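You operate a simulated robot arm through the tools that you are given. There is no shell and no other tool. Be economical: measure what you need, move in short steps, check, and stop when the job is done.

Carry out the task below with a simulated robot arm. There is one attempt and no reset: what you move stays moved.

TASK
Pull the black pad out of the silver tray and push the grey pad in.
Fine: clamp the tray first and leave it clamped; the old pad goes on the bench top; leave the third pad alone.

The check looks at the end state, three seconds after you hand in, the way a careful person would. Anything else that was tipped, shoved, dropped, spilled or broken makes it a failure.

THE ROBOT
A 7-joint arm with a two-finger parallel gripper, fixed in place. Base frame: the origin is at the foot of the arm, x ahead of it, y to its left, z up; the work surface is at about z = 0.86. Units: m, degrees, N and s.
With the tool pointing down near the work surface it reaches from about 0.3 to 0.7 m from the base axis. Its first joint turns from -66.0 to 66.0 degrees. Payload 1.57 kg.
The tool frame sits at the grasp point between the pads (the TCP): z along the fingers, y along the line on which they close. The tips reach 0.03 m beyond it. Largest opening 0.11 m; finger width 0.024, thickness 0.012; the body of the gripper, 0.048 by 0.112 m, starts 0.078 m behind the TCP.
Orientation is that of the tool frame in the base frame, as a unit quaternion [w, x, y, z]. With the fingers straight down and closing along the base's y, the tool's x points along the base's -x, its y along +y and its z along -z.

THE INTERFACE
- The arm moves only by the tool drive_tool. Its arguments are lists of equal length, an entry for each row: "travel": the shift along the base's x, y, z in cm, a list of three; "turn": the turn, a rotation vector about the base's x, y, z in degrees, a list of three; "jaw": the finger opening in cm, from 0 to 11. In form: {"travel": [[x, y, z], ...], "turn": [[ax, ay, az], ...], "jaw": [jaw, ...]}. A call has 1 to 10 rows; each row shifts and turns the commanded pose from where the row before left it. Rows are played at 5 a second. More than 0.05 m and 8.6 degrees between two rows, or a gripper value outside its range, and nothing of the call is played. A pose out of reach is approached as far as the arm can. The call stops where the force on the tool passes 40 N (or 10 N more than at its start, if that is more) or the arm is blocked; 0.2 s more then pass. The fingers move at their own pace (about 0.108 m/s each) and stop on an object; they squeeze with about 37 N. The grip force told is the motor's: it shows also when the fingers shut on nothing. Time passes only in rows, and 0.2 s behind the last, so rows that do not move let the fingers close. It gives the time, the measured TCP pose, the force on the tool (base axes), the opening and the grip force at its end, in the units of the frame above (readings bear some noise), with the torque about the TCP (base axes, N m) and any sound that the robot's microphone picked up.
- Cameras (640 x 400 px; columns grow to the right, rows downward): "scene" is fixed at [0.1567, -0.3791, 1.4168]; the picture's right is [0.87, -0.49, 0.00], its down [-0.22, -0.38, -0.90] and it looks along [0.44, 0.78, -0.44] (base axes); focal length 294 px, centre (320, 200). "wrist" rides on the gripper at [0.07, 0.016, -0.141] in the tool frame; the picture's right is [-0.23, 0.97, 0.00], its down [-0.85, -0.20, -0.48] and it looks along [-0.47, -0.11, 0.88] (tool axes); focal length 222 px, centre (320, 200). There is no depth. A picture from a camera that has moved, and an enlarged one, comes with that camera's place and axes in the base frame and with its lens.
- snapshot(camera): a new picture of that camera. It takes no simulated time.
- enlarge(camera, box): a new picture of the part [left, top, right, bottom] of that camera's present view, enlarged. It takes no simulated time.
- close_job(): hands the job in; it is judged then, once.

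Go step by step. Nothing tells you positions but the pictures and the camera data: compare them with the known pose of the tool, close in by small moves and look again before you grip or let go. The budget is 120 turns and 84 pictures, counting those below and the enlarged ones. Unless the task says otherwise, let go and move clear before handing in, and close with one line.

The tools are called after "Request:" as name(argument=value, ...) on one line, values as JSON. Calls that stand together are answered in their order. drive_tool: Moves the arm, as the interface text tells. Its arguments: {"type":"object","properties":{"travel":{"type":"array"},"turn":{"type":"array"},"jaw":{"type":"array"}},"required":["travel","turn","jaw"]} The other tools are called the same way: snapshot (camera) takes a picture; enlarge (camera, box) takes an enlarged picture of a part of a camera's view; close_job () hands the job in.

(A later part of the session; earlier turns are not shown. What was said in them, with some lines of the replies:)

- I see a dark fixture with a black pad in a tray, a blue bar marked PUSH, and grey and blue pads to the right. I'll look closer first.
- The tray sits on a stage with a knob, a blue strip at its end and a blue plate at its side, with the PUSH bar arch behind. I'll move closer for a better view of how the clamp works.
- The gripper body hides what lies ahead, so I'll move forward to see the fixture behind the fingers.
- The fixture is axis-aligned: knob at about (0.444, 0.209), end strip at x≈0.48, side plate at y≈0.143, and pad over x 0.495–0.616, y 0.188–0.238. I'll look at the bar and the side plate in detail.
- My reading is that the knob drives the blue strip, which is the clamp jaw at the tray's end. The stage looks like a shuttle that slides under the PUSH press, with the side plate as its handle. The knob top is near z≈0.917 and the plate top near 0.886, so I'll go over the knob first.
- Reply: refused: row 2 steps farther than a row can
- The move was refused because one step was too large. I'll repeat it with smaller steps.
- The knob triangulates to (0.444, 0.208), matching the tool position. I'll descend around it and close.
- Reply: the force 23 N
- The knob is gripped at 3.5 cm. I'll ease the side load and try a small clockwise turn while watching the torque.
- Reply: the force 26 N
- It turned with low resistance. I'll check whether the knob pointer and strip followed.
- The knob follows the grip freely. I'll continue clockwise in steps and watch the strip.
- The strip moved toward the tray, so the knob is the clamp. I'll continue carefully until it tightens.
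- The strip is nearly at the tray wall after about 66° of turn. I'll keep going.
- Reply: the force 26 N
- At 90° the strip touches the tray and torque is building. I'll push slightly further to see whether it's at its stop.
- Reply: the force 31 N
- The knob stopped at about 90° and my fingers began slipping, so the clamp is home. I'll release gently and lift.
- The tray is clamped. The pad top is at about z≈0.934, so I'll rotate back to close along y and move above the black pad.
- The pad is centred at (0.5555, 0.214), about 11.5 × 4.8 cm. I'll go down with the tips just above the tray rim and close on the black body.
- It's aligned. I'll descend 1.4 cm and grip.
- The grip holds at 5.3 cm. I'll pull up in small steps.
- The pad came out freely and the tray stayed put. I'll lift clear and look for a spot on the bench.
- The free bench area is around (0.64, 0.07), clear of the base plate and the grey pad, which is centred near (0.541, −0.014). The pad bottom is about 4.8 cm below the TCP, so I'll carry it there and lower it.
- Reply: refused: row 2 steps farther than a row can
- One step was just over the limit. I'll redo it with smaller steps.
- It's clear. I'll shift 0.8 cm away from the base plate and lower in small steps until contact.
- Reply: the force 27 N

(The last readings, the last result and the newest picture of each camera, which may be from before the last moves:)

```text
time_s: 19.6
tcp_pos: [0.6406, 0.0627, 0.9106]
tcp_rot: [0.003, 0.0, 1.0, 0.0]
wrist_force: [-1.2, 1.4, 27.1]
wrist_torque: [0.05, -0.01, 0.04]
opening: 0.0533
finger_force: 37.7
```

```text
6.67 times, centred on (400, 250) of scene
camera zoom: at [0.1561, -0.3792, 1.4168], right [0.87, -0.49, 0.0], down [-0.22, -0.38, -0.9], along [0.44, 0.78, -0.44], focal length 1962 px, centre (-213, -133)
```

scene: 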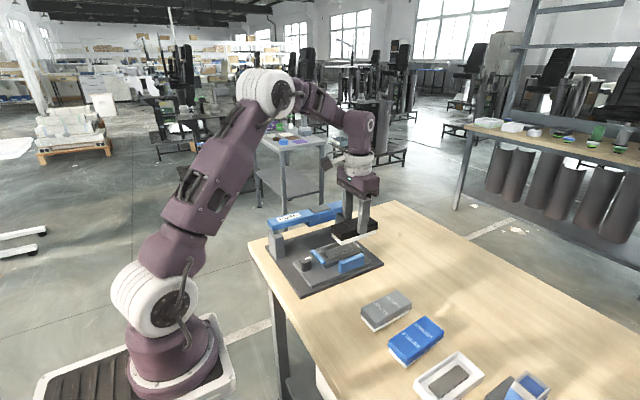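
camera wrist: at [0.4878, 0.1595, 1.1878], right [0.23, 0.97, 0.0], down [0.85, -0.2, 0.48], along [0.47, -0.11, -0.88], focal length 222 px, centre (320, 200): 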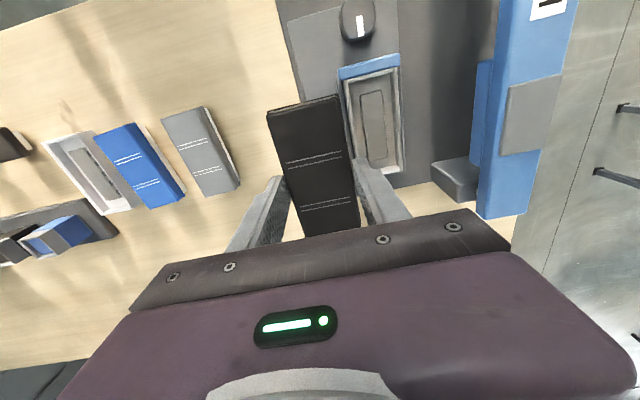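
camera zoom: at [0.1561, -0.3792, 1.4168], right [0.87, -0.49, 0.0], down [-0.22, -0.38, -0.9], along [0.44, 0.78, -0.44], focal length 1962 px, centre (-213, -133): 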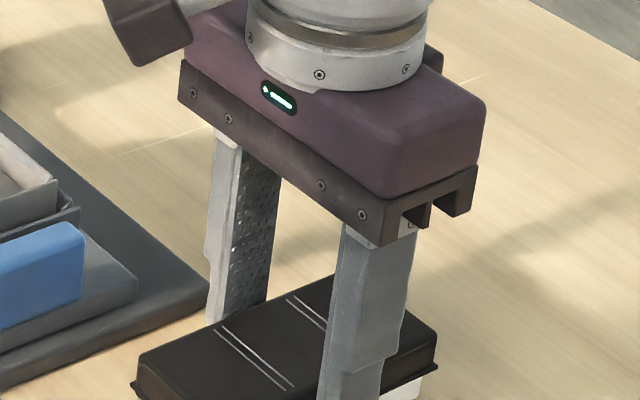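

It's seated on the bench with TCP z≈0.911. I'll ease off, release and rise.

Request:
drive_tool(travel=[[0, 0, 0.15], [0, 0, 0], [0, 0, 0], [0, 0, 2], [0, 0, 3.5], [0, 0, 3.5]], turn=[[0, 0, 0], [0, 0, 0], [0, 0, 0], [0, 0, 0], [0, 0, 0], [0, 0, 0]], jaw=[3.5, 6.8, 6.8, 6.8, 6.8, 6.8])

Request:
drive_tool(travel=[[-2.5, -2, 0], [-2.5, -2, 0], [-2.5, -2, 0], [-2.4, -1.7, 0]], turn=[[0, 0, 0], [0, 0, 0], [0, 0, 0], [0, 0, 0]], jaw=[7, 7, 7, 7])

Request:
snapshot(camera="wrist")

Request:
enlarge(camera="scene", box=[310, 210, 450, 340])

```text
time_s: 21.0
tcp_pos: [0.6406, 0.0622, 1.0029]
tcp_rot: [0.0, 0.0, 1.0, 0.0]
wrist_force: [0.1, 0.3, -0.8]
wrist_torque: [0.0, -0.02, 0.03]
opening: 0.0679
finger_force: 0.1
```

```text
time_s: 22.0
tcp_pos: [0.5405, -0.015, 1.0007]
tcp_rot: [0.001, 0.0, 1.0, 0.001]
wrist_force: [-0.8, -0.7, 0.3]
wrist_torque: [0.02, -0.01, -0.01]
opening: 0.0698
finger_force: 0.1
```

```text
40 pictures are left
camera wrist: at [0.4714, 0.0009, 1.1425], right [0.23, 0.97, 0.0], down [0.85, -0.2, 0.48], along [0.47, -0.11, -0.88], focal length 222 px, centre (320, 200)
```

wrist: 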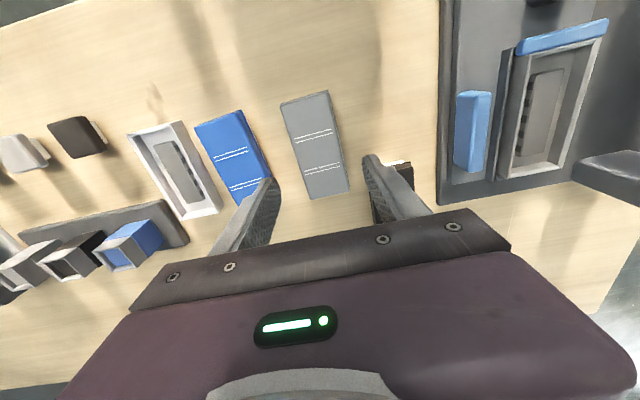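

```text
3.08 times, centred on (380, 275) of scene
camera zoom: at [0.1567, -0.3791, 1.4168], right [0.87, -0.49, 0.0], down [-0.22, -0.38, -0.9], along [0.44, 0.78, -0.44], focal length 906 px, centre (135, -31)
```

zoom: 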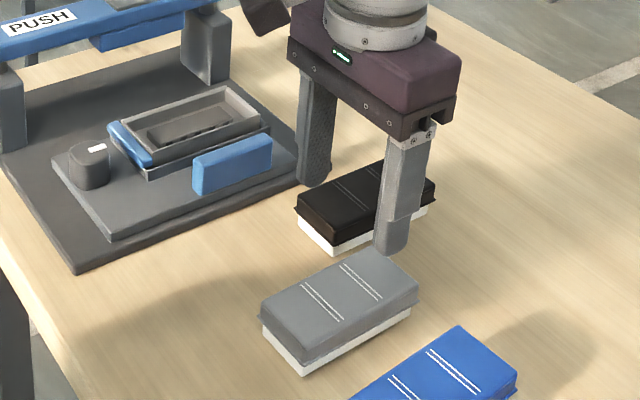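

Request:
enlarge(camera="wrist", box=[190, 70, 390, 220])

```text
2.67 times, centred on (290, 145) of wrist
camera zoom: at [0.4714, 0.0009, 1.1425], right [0.23, 0.97, 0.0], down [0.85, -0.2, 0.48], along [0.47, -0.11, -0.88], focal length 592 px, centre (400, 347)
```

zoom: 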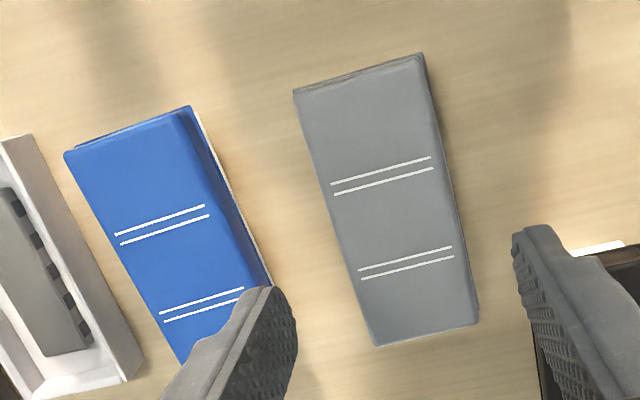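

The grey pad's centre is (0.5425, −0.018) with about 1° of yaw, and there's room on both sides. I'll align, descend to the same relative grip height, and close.

Request:
drive_tool(travel=[[0.2, -0.28, -3], [0, 0, -3], [0, 0, -1.5], [0, 0, -1.35], [0, 0, 0], [0, 0, 0], [0, 0, 0]], turn=[[0, 0, 1.1], [0, 0, 0], [0, 0, 0], [0, 0, 0], [0, 0, 0], [0, 0, 0], [0, 0, 0]], jaw=[6.5, 6.5, 6.5, 6.5, 5, 4, 3.5])

Request:
enlarge(camera="scene", box=[340, 240, 440, 340])

Request:
enlarge(camera="wrist", box=[190, 70, 430, 240])

```text
time_s: 23.6
tcp_pos: [0.5432, -0.0166, 0.9129]
tcp_rot: [0.0, -0.009, 1.0, 0.0]
wrist_force: [0.2, 0.1, 0.5]
wrist_torque: [-0.07, 0.03, 0.03]
opening: 0.0529
finger_force: 36.9
```

```text
4.00 times, centred on (390, 290) of scene
camera zoom: at [0.1567, -0.3791, 1.4168], right [0.87, -0.49, 0.0], down [-0.22, -0.38, -0.9], along [0.44, 0.78, -0.44], focal length 1177 px, centre (40, -160)
```

zoom: 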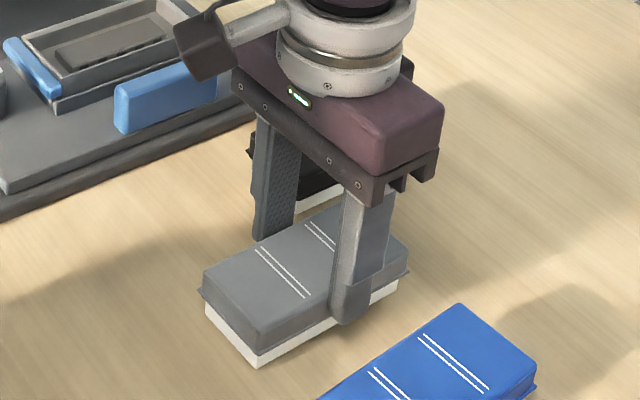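

```text
2.35 times, centred on (310, 155) of wrist
camera zoom: at [0.4739, -0.0028, 1.0542], right [0.21, 0.98, 0.0], down [0.86, -0.18, 0.48], along [0.47, -0.1, -0.88], focal length 523 px, centre (344, 306)
```

zoom: 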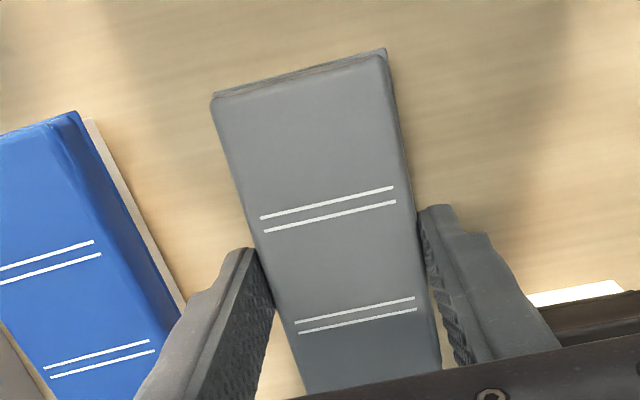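

The grey pad is gripped. I'll lift and carry it over the tray, removing the 1.1° yaw.

Request:
drive_tool(travel=[[0, 0, 1], [0, 0, 4], [0, 0, 4], [0, 0, 4], [0.3, 4.5, 0], [0.3, 4.5, 0], [0.3, 4.5, 0], [0.3, 4.5, 0], [0.05, 4.7, 0]], turn=[[0, 0, 0], [0, 0, 0], [0, 0, 0], [0, 0, -1.1], [0, 0, 0], [0, 0, 0], [0, 0, 0], [0, 0, 0], [0, 0, 0]], jaw=[3.5, 3.5, 3.5, 3.5, 3.5, 3.5, 3.5, 3.5, 3.5])

Request:
enlarge(camera="scene", box=[290, 190, 390, 280])

Request:
enlarge(camera="wrist", box=[220, 30, 420, 230])

```text
time_s: 25.6
tcp_pos: [0.5554, 0.2097, 1.0424]
tcp_rot: [0.0, 0.001, 1.0, -0.001]
wrist_force: [-0.4, 0.3, -1.1]
wrist_torque: [-0.02, 0.0, 0.0]
opening: 0.0531
finger_force: 37.1
```

```text
4.44 times, centred on (340, 235) of scene
camera zoom: at [0.1567, -0.3791, 1.4168], right [0.87, -0.49, 0.0], down [-0.22, -0.38, -0.9], along [0.44, 0.78, -0.44], focal length 1308 px, centre (231, 44)
```

zoom: 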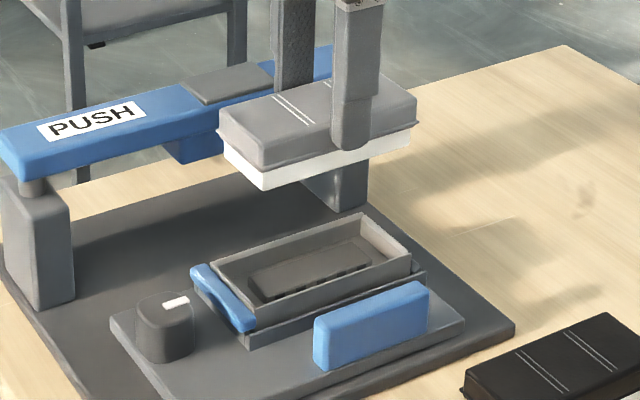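

```text
2.00 times, centred on (320, 130) of wrist
camera zoom: at [0.4874, 0.2258, 1.1848], right [0.23, 0.97, 0.0], down [0.85, -0.2, 0.48], along [0.47, -0.11, -0.88], focal length 444 px, centre (320, 340)
```

zoom: 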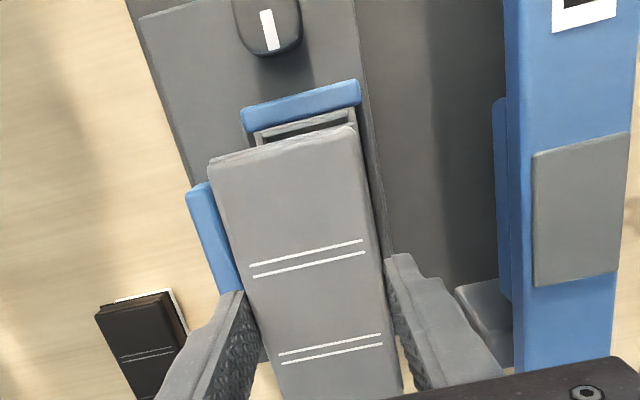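

The pad sits in the gripper just as the black one did. I'll align to the black pad's grasp position (0.5554, 0.2134) and lower to just above the rim.

Request:
drive_tool(travel=[[0, 0.4, -2], [0, 0, -3], [0, 0, -1.5]], turn=[[0, 0, 0], [0, 0, 0], [0, 0, 0]], jaw=[3.5, 3.5, 3.5])

Request:
enlarge(camera="scene", box=[305, 220, 385, 270])

Request:
enlarge(camera="wrist", box=[230, 60, 410, 180])

```text
time_s: 26.4
tcp_pos: [0.5554, 0.2124, 0.9771]
tcp_rot: [0.0, -0.001, 1.0, 0.0]
wrist_force: [-0.1, 0.5, -0.9]
wrist_torque: [-0.01, 0.01, 0.01]
opening: 0.0532
finger_force: 36.8
```

```text
8.00 times, centred on (345, 245) of scene
camera zoom: at [0.1567, -0.3791, 1.4168], right [0.87, -0.49, 0.0], down [-0.22, -0.38, -0.9], along [0.44, 0.78, -0.44], focal length 2355 px, centre (120, -160)
```

zoom: 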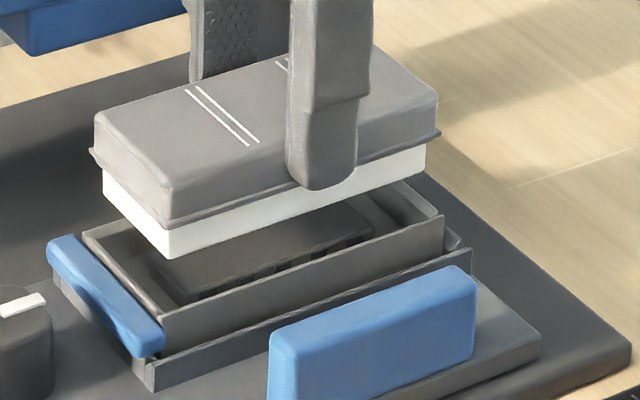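

```text
3.33 times, centred on (320, 120) of wrist
camera zoom: at [0.4873, 0.2295, 1.1191], right [0.23, 0.97, 0.0], down [0.85, -0.2, 0.48], along [0.47, -0.11, -0.88], focal length 740 px, centre (320, 467)
```

zoom: 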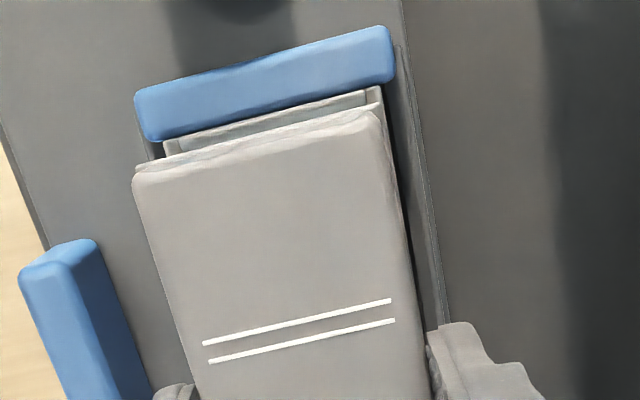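

I'll zoom in to check corner alignment before inserting.

Request:
enlarge(camera="scene", box=[312, 240, 344, 260])

Request:
enlarge(camera="scene", box=[340, 233, 372, 253])

```text
16.00 times, centred on (328, 250) of scene
camera zoom: at [0.1567, -0.3791, 1.4168], right [0.87, -0.49, 0.0], down [-0.22, -0.38, -0.9], along [0.44, 0.78, -0.44], focal length 4709 px, centre (192, -600)
```

zoom: 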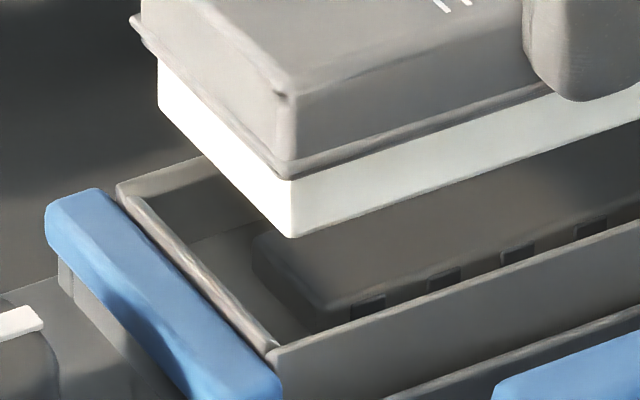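

```text
16.00 times, centred on (356, 243) of scene
camera zoom: at [0.1567, -0.3791, 1.4168], right [0.87, -0.49, 0.0], down [-0.22, -0.38, -0.9], along [0.44, 0.78, -0.44], focal length 4709 px, centre (-256, -488)
```

zoom: 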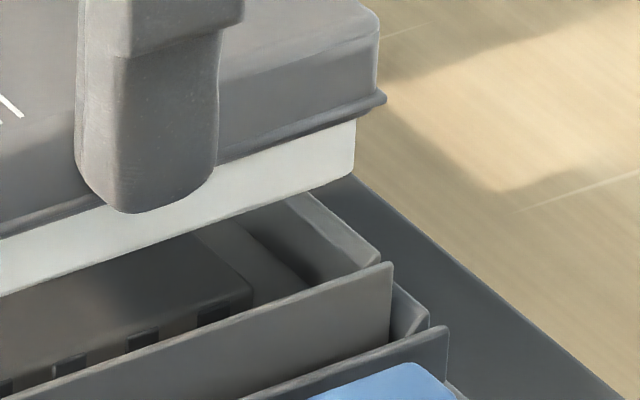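

The pad is centred over the tray, with a few millimetres of clearance all round. I'll lower it in small steps.

Request:
drive_tool(travel=[[0.05, 0.08, -0.6], [0, 0, -0.6], [0, 0, -0.5], [0, 0, -0.4], [0, 0, -0.3]], turn=[[0, 0, 0], [0, 0, 0], [0, 0, 0], [0, 0, 0], [0, 0, 0]], jaw=[3.5, 3.5, 3.5, 3.5, 3.5])

Request:
enlarge(camera="scene", box=[305, 220, 385, 270])

```text
time_s: 27.6
tcp_pos: [0.5545, 0.2152, 0.9542]
tcp_rot: [-0.001, 0.0, 1.0, 0.0]
wrist_force: [-1.7, -0.5, 5.2]
wrist_torque: [-0.05, 0.14, 0.06]
opening: 0.0531
finger_force: 36.9
```

```text
8.00 times, centred on (345, 245) of scene
camera zoom: at [0.1566, -0.3792, 1.4168], right [0.87, -0.49, 0.0], down [-0.22, -0.38, -0.9], along [0.44, 0.78, -0.44], focal length 2355 px, centre (120, -160)
```

zoom: 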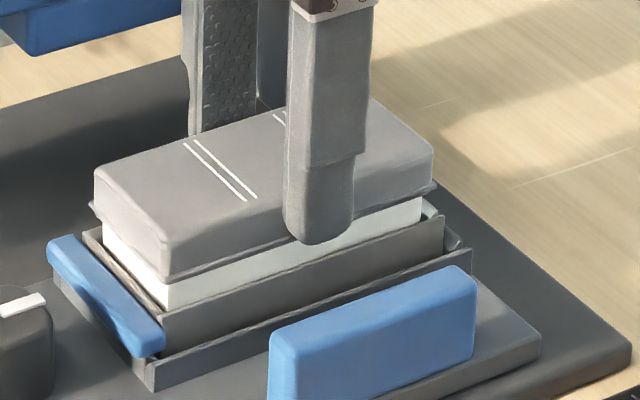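

It's entering the tray with about 9 mm of white still showing, and the force is low at 5 N. I'll keep pushing down.

Request:
drive_tool(travel=[[0, 0, -0.2], [0, 0, -0.2], [0, 0, -0.2]], turn=[[0, 0, 0], [0, 0, 0], [0, 0, 0]], jaw=[3.5, 3.5, 3.5])

Request:
enlarge(camera="scene", box=[305, 220, 385, 270])

```text
time_s: 28.4
tcp_pos: [0.5556, 0.2145, 0.9483]
tcp_rot: [0.0, 0.0, 1.0, 0.0]
wrist_force: [0.2, 0.0, -1.1]
wrist_torque: [0.0, 0.0, -0.04]
opening: 0.0533
finger_force: 37.4
```

```text
8.00 times, centred on (345, 245) of scene
camera zoom: at [0.1567, -0.3791, 1.4168], right [0.87, -0.49, 0.0], down [-0.22, -0.38, -0.9], along [0.44, 0.78, -0.44], focal length 2355 px, centre (120, -160)
```

zoom: 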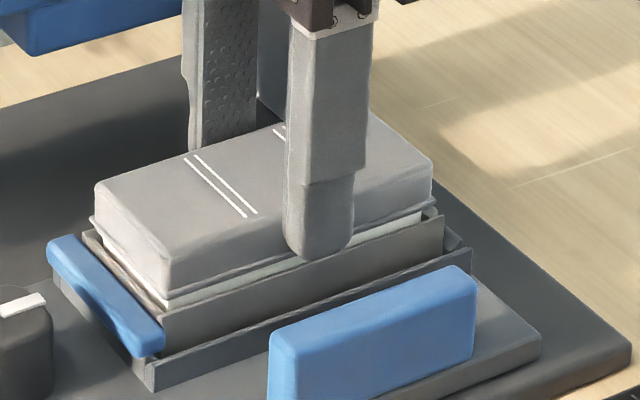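

It went in freely and now sits about level with where the black pad was. I'll lower slightly more until it bottoms.

Request:
drive_tool(travel=[[0, 0, -0.15], [0, 0, -0.15], [0, 0, -0.1]], turn=[[0, 0, 0], [0, 0, 0], [0, 0, 0]], jaw=[3.5, 3.5, 3.5])

Request:
enlarge(camera="scene", box=[305, 220, 385, 270])

```text
time_s: 29.2
tcp_pos: [0.5558, 0.2141, 0.9459]
tcp_rot: [0.002, 0.0, 1.0, 0.001]
wrist_force: [-3.6, -1.3, 27.7]
wrist_torque: [-0.05, 0.07, 0.03]
opening: 0.0529
finger_force: 37.1
```

```text
8.00 times, centred on (345, 245) of scene
camera zoom: at [0.1561, -0.3793, 1.4168], right [0.87, -0.49, 0.0], down [-0.22, -0.38, -0.9], along [0.44, 0.78, -0.44], focal length 2355 px, centre (120, -160)
```

zoom: 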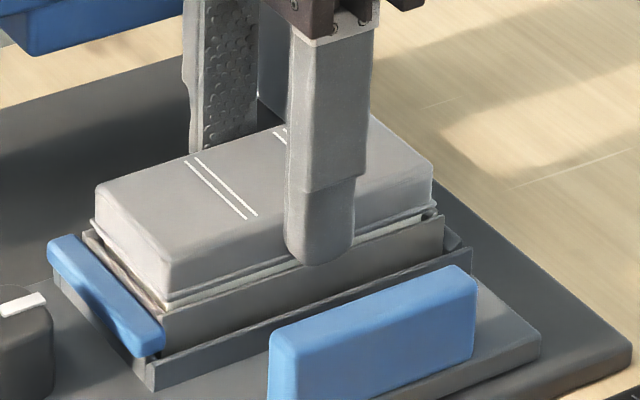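

It bottomed at 28 N, seated at least as deep as the black pad was. I'll ease off, release and lift.

Request:
drive_tool(travel=[[0, 0, 0.15], [0, 0, 0], [0, 0, 0], [0, 0, 2], [0, 0, 3.5], [0, 0, 4]], turn=[[0, 0, 0], [0, 0, 0], [0, 0, 0], [0, 0, 0], [0, 0, 0], [0, 0, 0]], jaw=[3.5, 6.5, 6.5, 6.5, 6.5, 6.5])

Request:
enlarge(camera="scene", box=[285, 225, 365, 275])

Request:
enlarge(camera="wrist", box=[240, 40, 400, 200])

```text
time_s: 30.6
tcp_pos: [0.5555, 0.214, 1.0404]
tcp_rot: [0.0, 0.0, 1.0, 0.0]
wrist_force: [-0.2, 0.2, 0.5]
wrist_torque: [0.02, -0.01, 0.02]
opening: 0.065
finger_force: 0.0
```

```text
8.00 times, centred on (325, 250) of scene
camera zoom: at [0.1567, -0.3791, 1.4168], right [0.87, -0.49, 0.0], down [-0.22, -0.38, -0.9], along [0.44, 0.78, -0.44], focal length 2355 px, centre (280, -200)
```

zoom: 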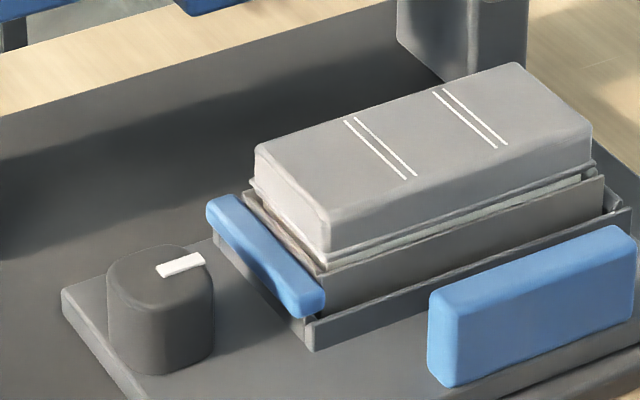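

```text
2.50 times, centred on (320, 120) of wrist
camera zoom: at [0.487, 0.2297, 1.182], right [0.23, 0.97, 0.0], down [0.85, -0.2, 0.48], along [0.47, -0.11, -0.88], focal length 555 px, centre (320, 400)
```

zoom: 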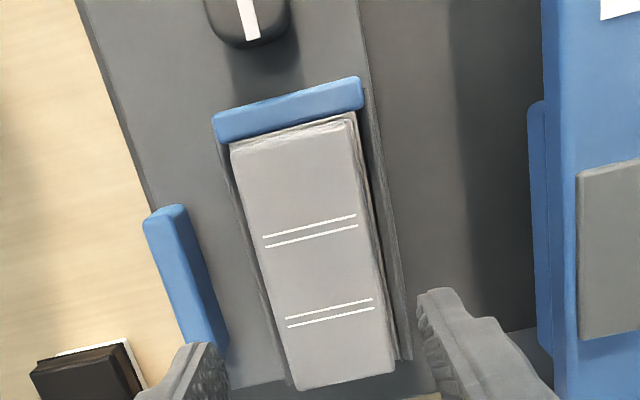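

The grey pad sits exactly where the black one was, and the clamp is still closed. I'll back up and take a final look.

Request:
drive_tool(travel=[[0, 0, 4], [0, 0, 4], [-3, 0, 3]], turn=[[0, 0, 0], [0, 0, 0], [0, 0, 0]], jaw=[6.5, 6.5, 6.5])

Request:
enlarge(camera="scene", box=[240, 190, 560, 400])

```text
time_s: 31.4
tcp_pos: [0.5261, 0.2148, 1.1491]
tcp_rot: [0.0, 0.001, 1.0, 0.0]
wrist_force: [-0.1, -0.2, 0.4]
wrist_torque: [0.03, -0.01, -0.02]
opening: 0.0651
finger_force: 0.1
```

```text
1.90 times, centred on (400, 295) of scene
camera zoom: at [0.1567, -0.3792, 1.4168], right [0.87, -0.49, 0.0], down [-0.22, -0.38, -0.9], along [0.44, 0.78, -0.44], focal length 561 px, centre (168, 19)
```

zoom: 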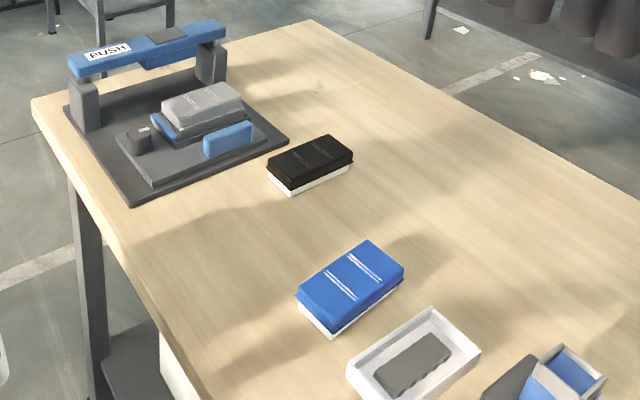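

Everything looks right: the grey pad is in the clamped tray, the black pad is on the bench, and the blue pad is untouched. I'm handing in.

Request:
close_job()

```text
The job is handed in.
```

I clamped the tray with its knob and left it clamped. I then moved the black pad to the bench top and pushed the grey pad into the tray to the depth the black one had; the blue pad was not touched.
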